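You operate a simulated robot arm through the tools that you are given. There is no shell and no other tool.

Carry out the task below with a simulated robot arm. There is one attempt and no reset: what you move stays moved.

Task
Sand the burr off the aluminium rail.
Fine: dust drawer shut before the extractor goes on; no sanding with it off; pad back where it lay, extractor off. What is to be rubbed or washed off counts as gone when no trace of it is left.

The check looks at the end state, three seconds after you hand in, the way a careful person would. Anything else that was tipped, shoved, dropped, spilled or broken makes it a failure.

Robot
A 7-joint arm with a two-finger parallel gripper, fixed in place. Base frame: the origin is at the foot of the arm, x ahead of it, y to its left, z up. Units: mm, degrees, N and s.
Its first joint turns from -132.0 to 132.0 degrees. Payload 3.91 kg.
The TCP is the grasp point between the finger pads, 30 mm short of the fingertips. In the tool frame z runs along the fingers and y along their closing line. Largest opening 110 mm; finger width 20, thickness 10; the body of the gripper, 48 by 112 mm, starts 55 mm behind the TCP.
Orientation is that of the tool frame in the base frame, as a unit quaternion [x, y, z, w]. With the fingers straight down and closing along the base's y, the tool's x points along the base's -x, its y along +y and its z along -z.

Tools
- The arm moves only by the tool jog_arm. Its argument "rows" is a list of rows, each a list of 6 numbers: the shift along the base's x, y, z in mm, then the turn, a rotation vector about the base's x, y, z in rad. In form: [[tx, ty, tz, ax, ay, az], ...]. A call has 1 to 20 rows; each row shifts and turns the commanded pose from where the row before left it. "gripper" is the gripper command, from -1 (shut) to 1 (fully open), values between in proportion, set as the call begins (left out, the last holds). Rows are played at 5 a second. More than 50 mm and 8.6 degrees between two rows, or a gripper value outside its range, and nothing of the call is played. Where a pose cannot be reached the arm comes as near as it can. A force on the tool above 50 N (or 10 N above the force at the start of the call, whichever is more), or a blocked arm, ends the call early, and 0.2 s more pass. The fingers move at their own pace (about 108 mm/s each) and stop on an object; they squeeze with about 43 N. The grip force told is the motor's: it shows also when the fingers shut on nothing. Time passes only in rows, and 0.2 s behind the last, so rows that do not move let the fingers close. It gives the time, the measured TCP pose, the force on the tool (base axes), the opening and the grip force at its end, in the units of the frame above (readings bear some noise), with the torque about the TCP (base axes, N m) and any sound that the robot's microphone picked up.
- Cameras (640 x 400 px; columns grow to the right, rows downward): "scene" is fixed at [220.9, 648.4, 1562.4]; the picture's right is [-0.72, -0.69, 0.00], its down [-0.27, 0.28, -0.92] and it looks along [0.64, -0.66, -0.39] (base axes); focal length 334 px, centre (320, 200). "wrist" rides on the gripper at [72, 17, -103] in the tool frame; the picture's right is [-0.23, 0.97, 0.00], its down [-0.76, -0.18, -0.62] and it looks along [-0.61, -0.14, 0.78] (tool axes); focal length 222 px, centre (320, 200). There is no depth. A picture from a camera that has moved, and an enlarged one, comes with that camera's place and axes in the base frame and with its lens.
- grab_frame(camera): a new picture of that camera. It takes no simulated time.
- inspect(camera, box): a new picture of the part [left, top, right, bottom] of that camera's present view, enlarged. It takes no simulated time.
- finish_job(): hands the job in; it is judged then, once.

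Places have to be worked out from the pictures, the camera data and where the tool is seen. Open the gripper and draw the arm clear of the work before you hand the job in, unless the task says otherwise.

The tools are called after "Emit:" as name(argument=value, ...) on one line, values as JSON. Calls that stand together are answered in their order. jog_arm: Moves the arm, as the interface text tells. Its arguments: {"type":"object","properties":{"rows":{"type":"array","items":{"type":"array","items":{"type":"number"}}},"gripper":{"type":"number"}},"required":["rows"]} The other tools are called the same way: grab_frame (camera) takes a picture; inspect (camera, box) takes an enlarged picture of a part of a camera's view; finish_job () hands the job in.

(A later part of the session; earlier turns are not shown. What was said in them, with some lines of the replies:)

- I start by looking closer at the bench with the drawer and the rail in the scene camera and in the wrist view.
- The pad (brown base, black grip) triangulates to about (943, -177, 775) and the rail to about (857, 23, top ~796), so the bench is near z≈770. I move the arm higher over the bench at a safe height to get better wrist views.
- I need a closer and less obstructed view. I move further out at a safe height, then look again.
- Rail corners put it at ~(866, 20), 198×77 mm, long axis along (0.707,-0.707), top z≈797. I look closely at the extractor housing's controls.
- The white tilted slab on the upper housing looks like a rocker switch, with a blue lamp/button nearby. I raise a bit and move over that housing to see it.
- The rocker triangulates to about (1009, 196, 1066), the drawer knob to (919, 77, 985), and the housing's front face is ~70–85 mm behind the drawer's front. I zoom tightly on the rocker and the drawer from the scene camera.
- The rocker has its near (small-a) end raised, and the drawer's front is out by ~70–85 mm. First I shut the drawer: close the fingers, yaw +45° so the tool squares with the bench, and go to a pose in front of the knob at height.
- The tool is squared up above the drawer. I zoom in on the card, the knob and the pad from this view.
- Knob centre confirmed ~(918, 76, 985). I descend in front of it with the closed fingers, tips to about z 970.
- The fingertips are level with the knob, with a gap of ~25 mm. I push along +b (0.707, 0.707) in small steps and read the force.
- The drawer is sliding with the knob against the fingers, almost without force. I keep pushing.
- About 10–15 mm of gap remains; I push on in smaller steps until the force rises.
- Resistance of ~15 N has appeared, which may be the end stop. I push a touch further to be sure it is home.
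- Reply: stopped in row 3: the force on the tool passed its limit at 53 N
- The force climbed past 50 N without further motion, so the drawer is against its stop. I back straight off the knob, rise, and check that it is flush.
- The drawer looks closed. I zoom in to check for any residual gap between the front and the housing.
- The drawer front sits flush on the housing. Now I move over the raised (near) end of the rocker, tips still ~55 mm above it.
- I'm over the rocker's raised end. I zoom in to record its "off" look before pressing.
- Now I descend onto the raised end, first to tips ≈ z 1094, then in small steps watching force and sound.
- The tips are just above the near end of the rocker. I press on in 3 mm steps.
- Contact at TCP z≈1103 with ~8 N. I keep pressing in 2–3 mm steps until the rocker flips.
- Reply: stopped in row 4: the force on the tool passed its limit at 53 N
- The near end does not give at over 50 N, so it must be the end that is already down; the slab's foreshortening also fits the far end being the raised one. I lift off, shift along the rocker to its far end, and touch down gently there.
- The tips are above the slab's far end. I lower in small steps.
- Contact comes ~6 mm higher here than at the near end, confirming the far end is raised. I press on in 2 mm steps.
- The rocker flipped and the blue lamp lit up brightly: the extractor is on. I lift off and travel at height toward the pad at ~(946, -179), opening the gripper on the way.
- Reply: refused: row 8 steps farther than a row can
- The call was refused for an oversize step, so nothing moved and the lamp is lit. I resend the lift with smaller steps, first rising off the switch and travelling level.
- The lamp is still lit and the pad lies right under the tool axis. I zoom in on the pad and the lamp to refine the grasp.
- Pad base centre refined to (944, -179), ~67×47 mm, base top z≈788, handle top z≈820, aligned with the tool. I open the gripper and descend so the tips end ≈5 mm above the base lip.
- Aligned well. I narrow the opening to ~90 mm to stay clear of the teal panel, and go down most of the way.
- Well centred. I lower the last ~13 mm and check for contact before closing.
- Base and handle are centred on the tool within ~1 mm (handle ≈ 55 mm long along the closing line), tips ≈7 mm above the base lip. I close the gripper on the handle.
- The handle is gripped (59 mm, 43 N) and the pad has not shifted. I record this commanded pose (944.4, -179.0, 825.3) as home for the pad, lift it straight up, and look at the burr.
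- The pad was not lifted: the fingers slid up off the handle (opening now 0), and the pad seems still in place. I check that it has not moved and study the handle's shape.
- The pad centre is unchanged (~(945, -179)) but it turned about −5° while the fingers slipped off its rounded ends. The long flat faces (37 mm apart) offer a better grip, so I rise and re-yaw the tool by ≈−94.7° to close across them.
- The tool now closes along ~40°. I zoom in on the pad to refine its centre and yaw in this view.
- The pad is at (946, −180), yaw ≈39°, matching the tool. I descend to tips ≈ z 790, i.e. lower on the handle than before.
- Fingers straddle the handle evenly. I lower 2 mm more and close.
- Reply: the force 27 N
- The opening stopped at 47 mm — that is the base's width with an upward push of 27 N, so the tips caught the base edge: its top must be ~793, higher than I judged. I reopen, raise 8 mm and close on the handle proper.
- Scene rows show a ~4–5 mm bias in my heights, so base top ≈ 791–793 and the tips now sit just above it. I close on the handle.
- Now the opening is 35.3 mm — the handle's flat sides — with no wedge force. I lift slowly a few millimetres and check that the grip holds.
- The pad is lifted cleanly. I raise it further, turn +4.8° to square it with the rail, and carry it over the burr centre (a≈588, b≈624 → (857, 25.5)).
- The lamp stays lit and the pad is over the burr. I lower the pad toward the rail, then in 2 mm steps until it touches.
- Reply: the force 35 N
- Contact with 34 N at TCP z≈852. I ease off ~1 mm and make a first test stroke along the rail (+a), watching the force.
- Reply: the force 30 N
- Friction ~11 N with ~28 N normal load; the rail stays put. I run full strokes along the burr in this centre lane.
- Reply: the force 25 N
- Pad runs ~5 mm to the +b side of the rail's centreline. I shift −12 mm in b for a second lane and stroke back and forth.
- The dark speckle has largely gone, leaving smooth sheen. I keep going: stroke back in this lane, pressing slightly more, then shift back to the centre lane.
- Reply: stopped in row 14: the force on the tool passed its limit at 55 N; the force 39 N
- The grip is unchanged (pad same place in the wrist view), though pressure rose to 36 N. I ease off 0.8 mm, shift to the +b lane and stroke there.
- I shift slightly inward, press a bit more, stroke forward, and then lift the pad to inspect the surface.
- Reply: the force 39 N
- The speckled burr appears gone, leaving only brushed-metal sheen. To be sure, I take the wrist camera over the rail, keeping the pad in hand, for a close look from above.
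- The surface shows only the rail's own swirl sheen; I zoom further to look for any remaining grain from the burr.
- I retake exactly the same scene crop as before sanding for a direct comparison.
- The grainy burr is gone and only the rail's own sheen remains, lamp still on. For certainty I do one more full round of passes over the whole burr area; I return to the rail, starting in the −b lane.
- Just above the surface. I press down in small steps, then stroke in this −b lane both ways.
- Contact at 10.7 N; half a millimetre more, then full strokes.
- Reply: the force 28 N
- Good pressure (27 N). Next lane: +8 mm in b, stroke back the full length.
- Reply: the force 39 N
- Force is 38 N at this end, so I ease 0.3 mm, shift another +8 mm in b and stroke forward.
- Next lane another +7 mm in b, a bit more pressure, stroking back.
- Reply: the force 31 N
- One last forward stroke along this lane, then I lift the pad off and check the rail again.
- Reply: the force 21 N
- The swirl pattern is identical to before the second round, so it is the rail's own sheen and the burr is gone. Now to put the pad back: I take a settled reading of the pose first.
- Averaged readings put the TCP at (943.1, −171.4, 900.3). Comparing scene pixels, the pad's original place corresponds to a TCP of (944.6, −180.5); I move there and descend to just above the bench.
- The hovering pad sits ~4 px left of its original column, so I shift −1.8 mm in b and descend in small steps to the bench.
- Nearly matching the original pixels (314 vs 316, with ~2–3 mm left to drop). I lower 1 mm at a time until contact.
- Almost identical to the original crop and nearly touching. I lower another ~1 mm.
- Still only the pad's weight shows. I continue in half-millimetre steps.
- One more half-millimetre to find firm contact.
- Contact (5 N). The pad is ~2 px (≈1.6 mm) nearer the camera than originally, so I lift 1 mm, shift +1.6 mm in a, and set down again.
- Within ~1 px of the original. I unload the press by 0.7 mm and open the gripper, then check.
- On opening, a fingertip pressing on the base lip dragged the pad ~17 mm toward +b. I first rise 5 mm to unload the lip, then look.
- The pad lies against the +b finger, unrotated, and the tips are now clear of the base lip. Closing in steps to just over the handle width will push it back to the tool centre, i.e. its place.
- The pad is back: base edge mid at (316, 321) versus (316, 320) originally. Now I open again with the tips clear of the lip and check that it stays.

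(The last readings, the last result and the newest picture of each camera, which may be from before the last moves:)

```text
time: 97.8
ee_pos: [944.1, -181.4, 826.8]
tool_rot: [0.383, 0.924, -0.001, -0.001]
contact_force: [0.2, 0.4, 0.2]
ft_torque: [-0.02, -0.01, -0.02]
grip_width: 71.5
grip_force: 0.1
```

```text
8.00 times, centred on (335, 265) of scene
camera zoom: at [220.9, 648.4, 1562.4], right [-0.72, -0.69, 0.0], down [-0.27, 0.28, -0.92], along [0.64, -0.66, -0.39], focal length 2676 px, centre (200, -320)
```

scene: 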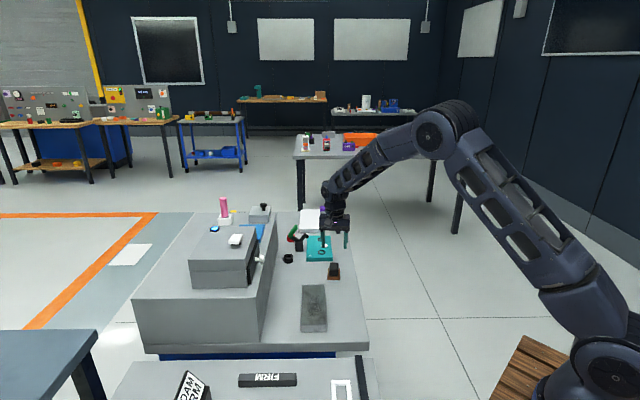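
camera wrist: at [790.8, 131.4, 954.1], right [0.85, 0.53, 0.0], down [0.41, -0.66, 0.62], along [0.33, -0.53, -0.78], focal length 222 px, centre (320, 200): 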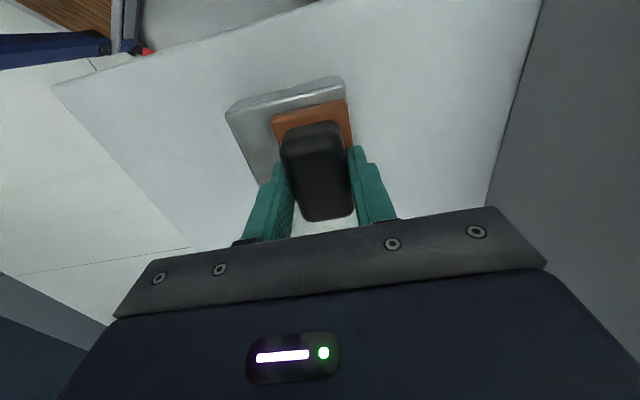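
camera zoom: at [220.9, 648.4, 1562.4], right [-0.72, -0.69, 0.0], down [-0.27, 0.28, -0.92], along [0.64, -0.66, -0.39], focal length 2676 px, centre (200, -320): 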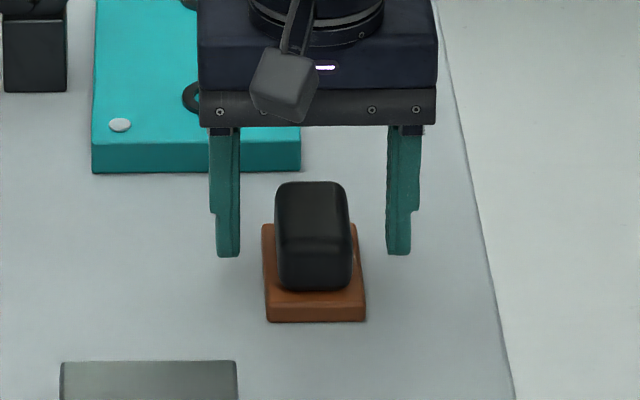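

The pad lies where it was (all corners within ~1–2 px of the original crop). I rise straight up, close the fingers once clear, and travel high to above the rocker's now-raised near end.

Emit:
jog_arm(rows=[[0, 0, 20, 0, 0, 0], [0, 0, 40, 0, 0, 0], [0, 0, 45, 0, 0, 0], [0, 0, 45, 0, 0, 0], [0, 0, 45, 0, 0, 0], [0, 0, 45, 0, 0, 0], [0, 0, 45, 0, 0, 0], [0, 0, 45, 0, 0, 0], [0, 0, 13, 0, 0, 0]])

Emit:
jog_arm(rows=[[5.6, 43.4, 0, 0, 0, 0], [5.6, 43.4, 0, 0, 0, 0], [5.6, 43.4, 0, 0, 0, 0], [5.6, 43.4, 0, 0, 0, 0], [5.6, 43.4, 0, 0, 0, 0], [5.6, 43.4, 0, 0, 0, 0], [5.6, 43.4, 0, 0, 0, 0], [5.6, 43.4, 0, 0, 0, 0], [5.6, 43.4, 0, 0, 0, 0], [0, 0, 0, 0, 0, 0], [0, 0, 0, 0, 0, 0]], gripper=-1)

Emit:
grab_frame(camera="scene")

Emit:
inspect(camera="scene", box=[212, 200, 262, 255])

Emit:
grab_frame(camera="wrist")

```text
time: 99.8
ee_pos: [945.2, -181.1, 1170.3]
tool_rot: [0.384, 0.924, 0.0, -0.001]
contact_force: [0.1, -0.8, 0.1]
ft_torque: [-0.02, -0.01, -0.04]
grip_width: 71.4
grip_force: 0.0
```

```text
time: 102.2
ee_pos: [996.1, 210.9, 1169.6]
tool_rot: [0.384, 0.923, -0.002, -0.001]
contact_force: [0.1, 0.2, 0.1]
ft_torque: [0.05, -0.01, 0.0]
grip_width: 0.0
grip_force: 37.7
```

```text
taken
```

scene: 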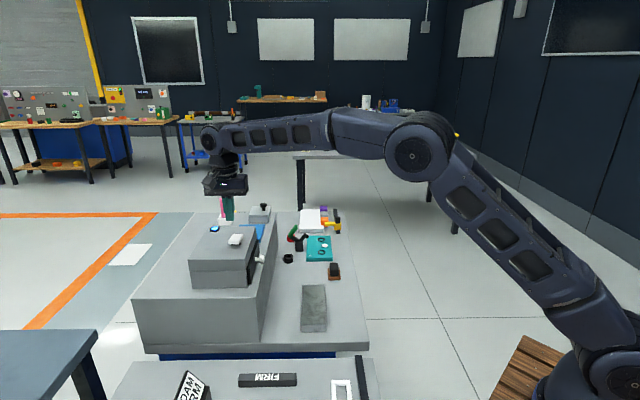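

```text
7.27 times, centred on (237, 228) of scene
camera zoom: at [220.9, 648.4, 1562.4], right [-0.72, -0.69, 0.0], down [-0.27, 0.28, -0.92], along [0.64, -0.66, -0.39], focal length 2433 px, centre (924, 0)
```

zoom: 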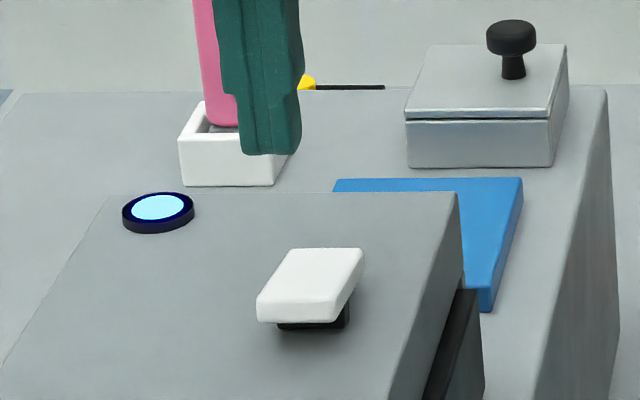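

```text
taken
camera wrist: at [958.2, 273.7, 1271.6], right [0.85, 0.53, 0.0], down [0.41, -0.66, 0.62], along [0.32, -0.53, -0.78], focal length 222 px, centre (320, 200)
```

wrist: 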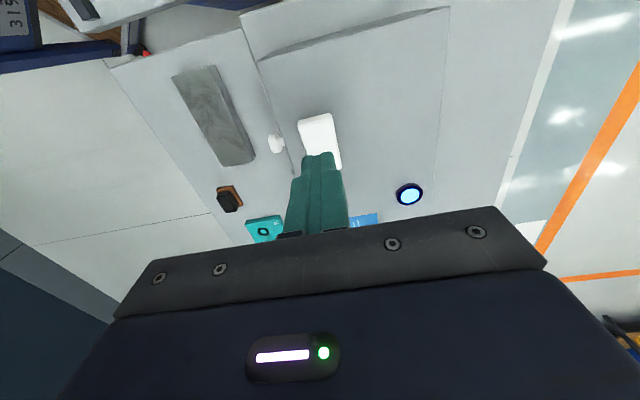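

The lamp is on and the near end is raised. I descend over that end to just above it.

Emit:
jog_arm(rows=[[-2, -1, -20, 0, 0, 0], [0, 0, -20, 0, 0, 0], [0, 0, -8, 0, 0, 0], [0, 0, -4, 0, 0, 0], [0, 0, 0, 0, 0, 0]])

Emit:
inspect(camera="scene", box=[212, 210, 262, 255])

```text
time: 103.4
ee_pos: [993.1, 208.4, 1116.4]
tool_rot: [0.383, 0.924, -0.002, -0.001]
contact_force: [-0.7, -0.1, -0.8]
ft_torque: [-0.01, -0.02, 0.02]
grip_width: 0.1
grip_force: 37.6
```

```text
8.89 times, centred on (237, 232) of scene
camera zoom: at [220.9, 648.4, 1562.4], right [-0.72, -0.69, 0.0], down [-0.27, 0.28, -0.92], along [0.64, -0.66, -0.39], focal length 2974 px, centre (1058, -89)
```

zoom: 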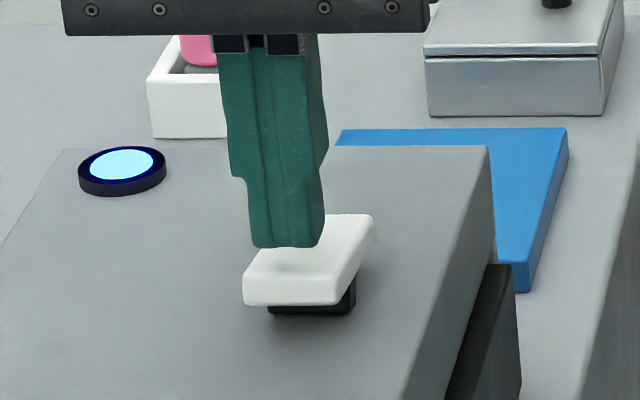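

The tips are just above the raised near end. I press down in 2 mm steps until the rocker flips and the lamp goes out.

Emit:
jog_arm(rows=[[0, 0, -3, 0, 0, 0], [0, 0, -3, 0, 0, 0], [0, 0, -2, 0, 0, 0], [0, 0, -2, 0, 0, 0]])

Emit:
inspect(camera="scene", box=[212, 210, 262, 255])

```text
time: 104.4
ee_pos: [992.1, 210.9, 1109.0]
tool_rot: [0.383, 0.924, -0.001, -0.001]
contact_force: [0.0, 0.3, 0.1]
ft_torque: [0.0, 0.03, 0.02]
grip_width: 0.1
grip_force: 38.1
```

```text
8.89 times, centred on (237, 232) of scene
camera zoom: at [220.9, 648.4, 1562.4], right [-0.72, -0.69, 0.0], down [-0.27, 0.28, -0.92], along [0.64, -0.66, -0.39], focal length 2974 px, centre (1058, -89)
```

zoom: 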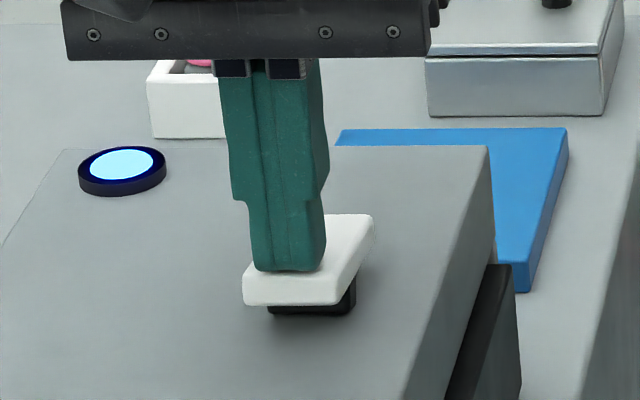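

Still no contact; about to touch. I continue pressing.

Emit:
jog_arm(rows=[[0, 0, -2, 0, 0, 0], [0, 0, -2, 0, 0, 0], [0, 0, -2, 0, 0, 0], [0, 0, 0, 0, 0, 0]])

Emit:
inspect(camera="scene", box=[212, 210, 262, 255])

```text
time: 105.4
ee_pos: [991.5, 210.9, 1101.7]
tool_rot: [0.384, 0.924, -0.001, -0.001]
contact_force: [-1.2, 0.7, 0.8]
ft_torque: [0.0, -0.02, -0.03]
grip_width: 0.0
grip_force: 37.9
```

```text
8.89 times, centred on (237, 232) of scene
camera zoom: at [220.9, 648.4, 1562.4], right [-0.72, -0.69, 0.0], down [-0.27, 0.28, -0.92], along [0.64, -0.66, -0.39], focal length 2974 px, centre (1058, -89)
```

zoom: 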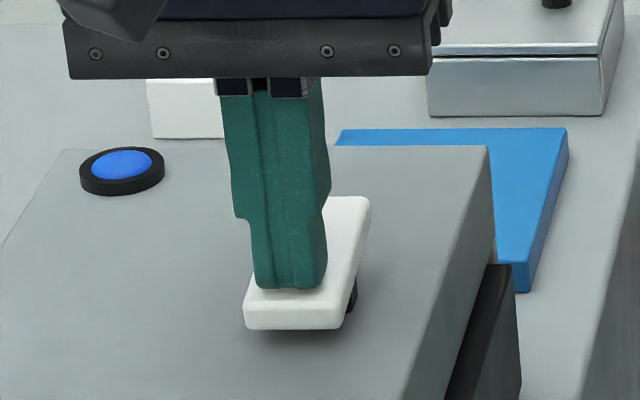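

The rocker is back in its off position and the lamp is dark. I lift off, open the gripper, and draw the arm back clear of the work.

Emit:
jog_arm(rows=[[0, 0, 20, 0, 0, 0], [0, 0, 40, 0, 0, 0], [0, 0, 45, 0, 0, 0], [0, 0, 45, 0, 0, 0], [-20, -20, 20, 0, 0, 0]])

Emit:
jog_arm(rows=[[-35, -20, 0, 0, 0, 0], [-35, -20, 0, 0, 0, 0], [-35, -20, 0, 0, 0, 0], [-35, -20, 0, 0, 0, 0], [-35, -20, 0, 0, 0, 0], [-35, -20, 10, 0, 0, 0], [-35, -20, 10, 0, 0, 0], [-30, -20, 20, 0, 0, 0], [-30, -20, 20, 0, 0, 0]], gripper=1)

Emit:
grab_frame(camera="scene")

Emit:
inspect(camera="scene", box=[120, 180, 380, 360])

Emit:
inspect(camera="scene", box=[310, 240, 360, 290])

Emit:
inspect(camera="scene", box=[292, 275, 337, 340])

Emit:
grab_frame(camera="wrist")

```text
time: 106.6
ee_pos: [971.0, 189.3, 1271.1]
tool_rot: [0.383, 0.924, -0.002, -0.001]
contact_force: [0.3, -0.4, -2.5]
ft_torque: [-0.04, 0.08, -0.01]
grip_width: 0.0
grip_force: 37.9
```

```text
time: 108.6
ee_pos: [668.3, 7.7, 1331.5]
tool_rot: [0.384, 0.924, -0.002, -0.002]
contact_force: [0.7, 0.0, 0.0]
ft_torque: [-0.01, 0.06, 0.04]
grip_width: 110.2
grip_force: 0.2
```

```text
taken
```

scene: 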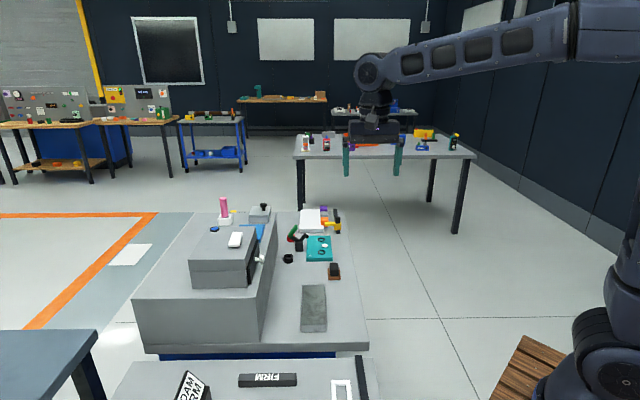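

```text
2.22 times, centred on (250, 270) of scene
camera zoom: at [220.9, 648.4, 1562.4], right [-0.72, -0.69, 0.0], down [-0.27, 0.28, -0.92], along [0.64, -0.66, -0.39], focal length 743 px, centre (476, 44)
```

zoom: 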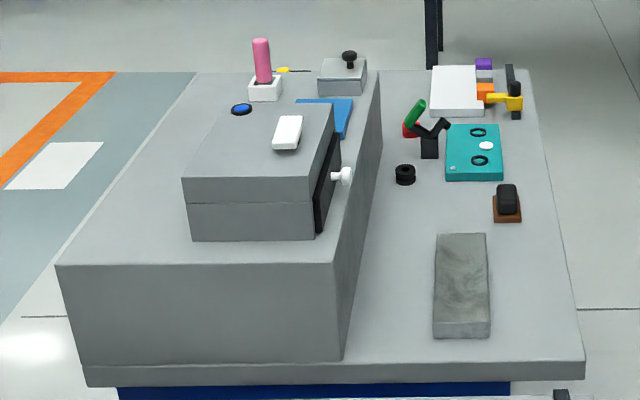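

```text
8.00 times, centred on (335, 265) of scene
camera zoom: at [220.9, 648.4, 1562.4], right [-0.72, -0.69, 0.0], down [-0.27, 0.28, -0.92], along [0.64, -0.66, -0.39], focal length 2676 px, centre (200, -320)
```

zoom: 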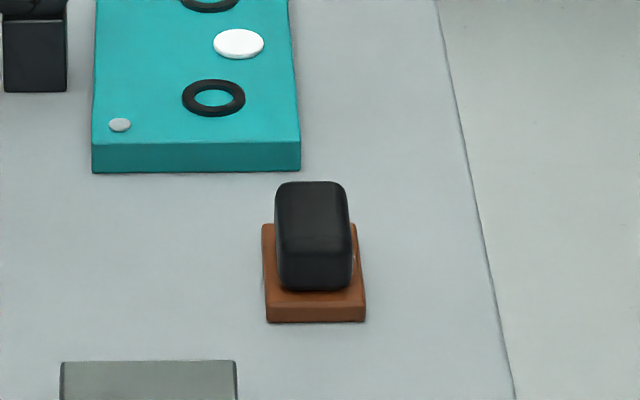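

```text
6.15 times, centred on (314, 308) of scene
camera zoom: at [220.9, 648.4, 1562.4], right [-0.72, -0.69, 0.0], down [-0.27, 0.28, -0.92], along [0.64, -0.66, -0.39], focal length 2059 px, centre (354, -462)
```

zoom: 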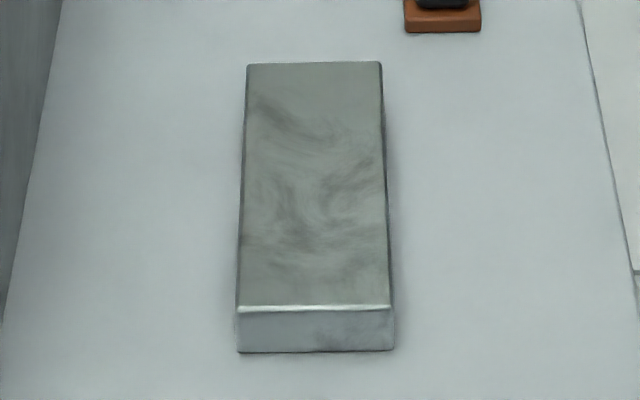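

```text
taken
camera wrist: at [629.2, 70.4, 1433.0], right [0.85, 0.53, -0.01], down [0.41, -0.66, 0.62], along [0.32, -0.53, -0.78], focal length 222 px, centre (320, 200)
```

wrist: 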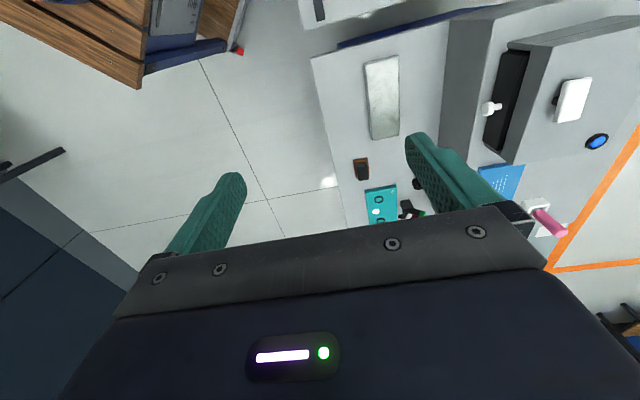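

Everything looks restored. A last close look at the drawer's fit, the rail surface and the pad from this new wrist view.

Emit:
inspect(camera="wrist", box=[460, 20, 620, 180])

Emit:
inspect(camera="wrist", box=[340, 40, 430, 200])

Emit:
inspect(camera="scene", box=[255, 230, 290, 290])

```text
2.50 times, centred on (540, 100) of wrist
camera zoom: at [629.2, 70.4, 1433.0], right [0.85, 0.53, -0.01], down [0.41, -0.66, 0.62], along [0.32, -0.53, -0.78], focal length 555 px, centre (-230, 450)
```

zoom: 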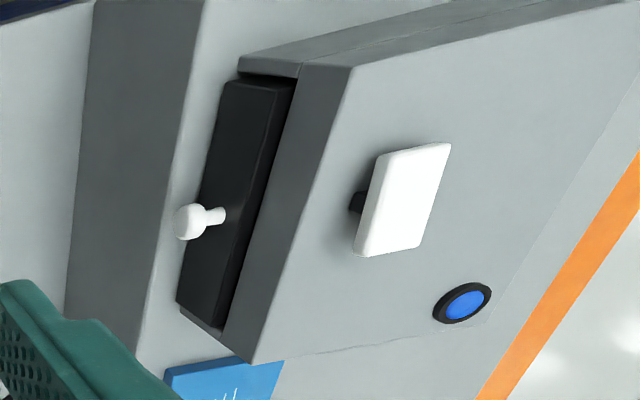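

```text
2.50 times, centred on (385, 120) of wrist
camera zoom: at [629.2, 70.4, 1433.0], right [0.85, 0.53, -0.01], down [0.41, -0.66, 0.62], along [0.32, -0.53, -0.78], focal length 555 px, centre (158, 400)
```

zoom: 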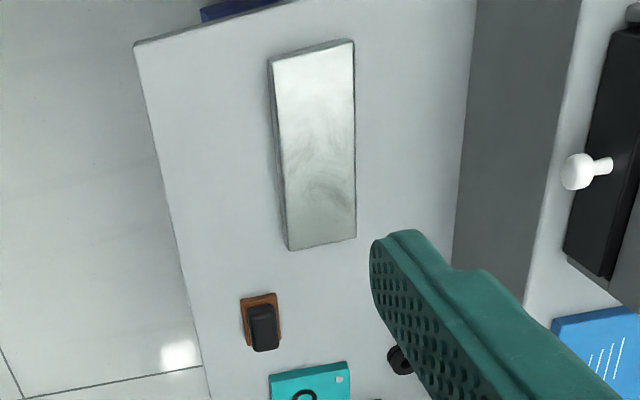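

```text
6.67 times, centred on (272, 260) of scene
camera zoom: at [220.9, 648.4, 1562.4], right [-0.72, -0.69, 0.0], down [-0.27, 0.28, -0.92], along [0.64, -0.66, -0.39], focal length 2230 px, centre (637, -200)
```

zoom: 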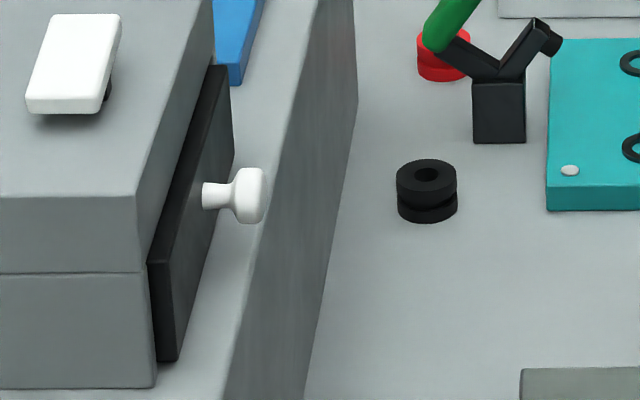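

The drawer is shut, the lamp is dark with the rocker in its original position, and the rail shows no burr. The pad is where it lay and the arm is clear with its gripper open, so I hand the job in.

Emit:
finish_job()

```text
The job is handed in.
```

The burr is sanded off the rail and the job is handed in; I don't have the check's result. I followed the order you set:

- **Drawer:** I pushed it until it hit its stop before switching anything on. It is still shut.
- **Extractor:** I switched it on before the first stroke and off after the pad was back. Its lamp is now dark and the switch is in its starting position.
- **Rail:** I sanded the whole burr area twice. A faint swirl is still visible, but it looked the same after both rounds, so I took it for the metal's own finish. I saw no trace of the burr grain.
- **Pad:** It is back where it lay, within about 1 mm judging by the camera.

Two things went wrong with the pad along the way. My first grip slipped off and turned it about 5°. When I set it down, a finger dragged it about 17 mm to one side, and I pushed it back into place. I saw nothing else moved. The arm is drawn clear with the gripper open.
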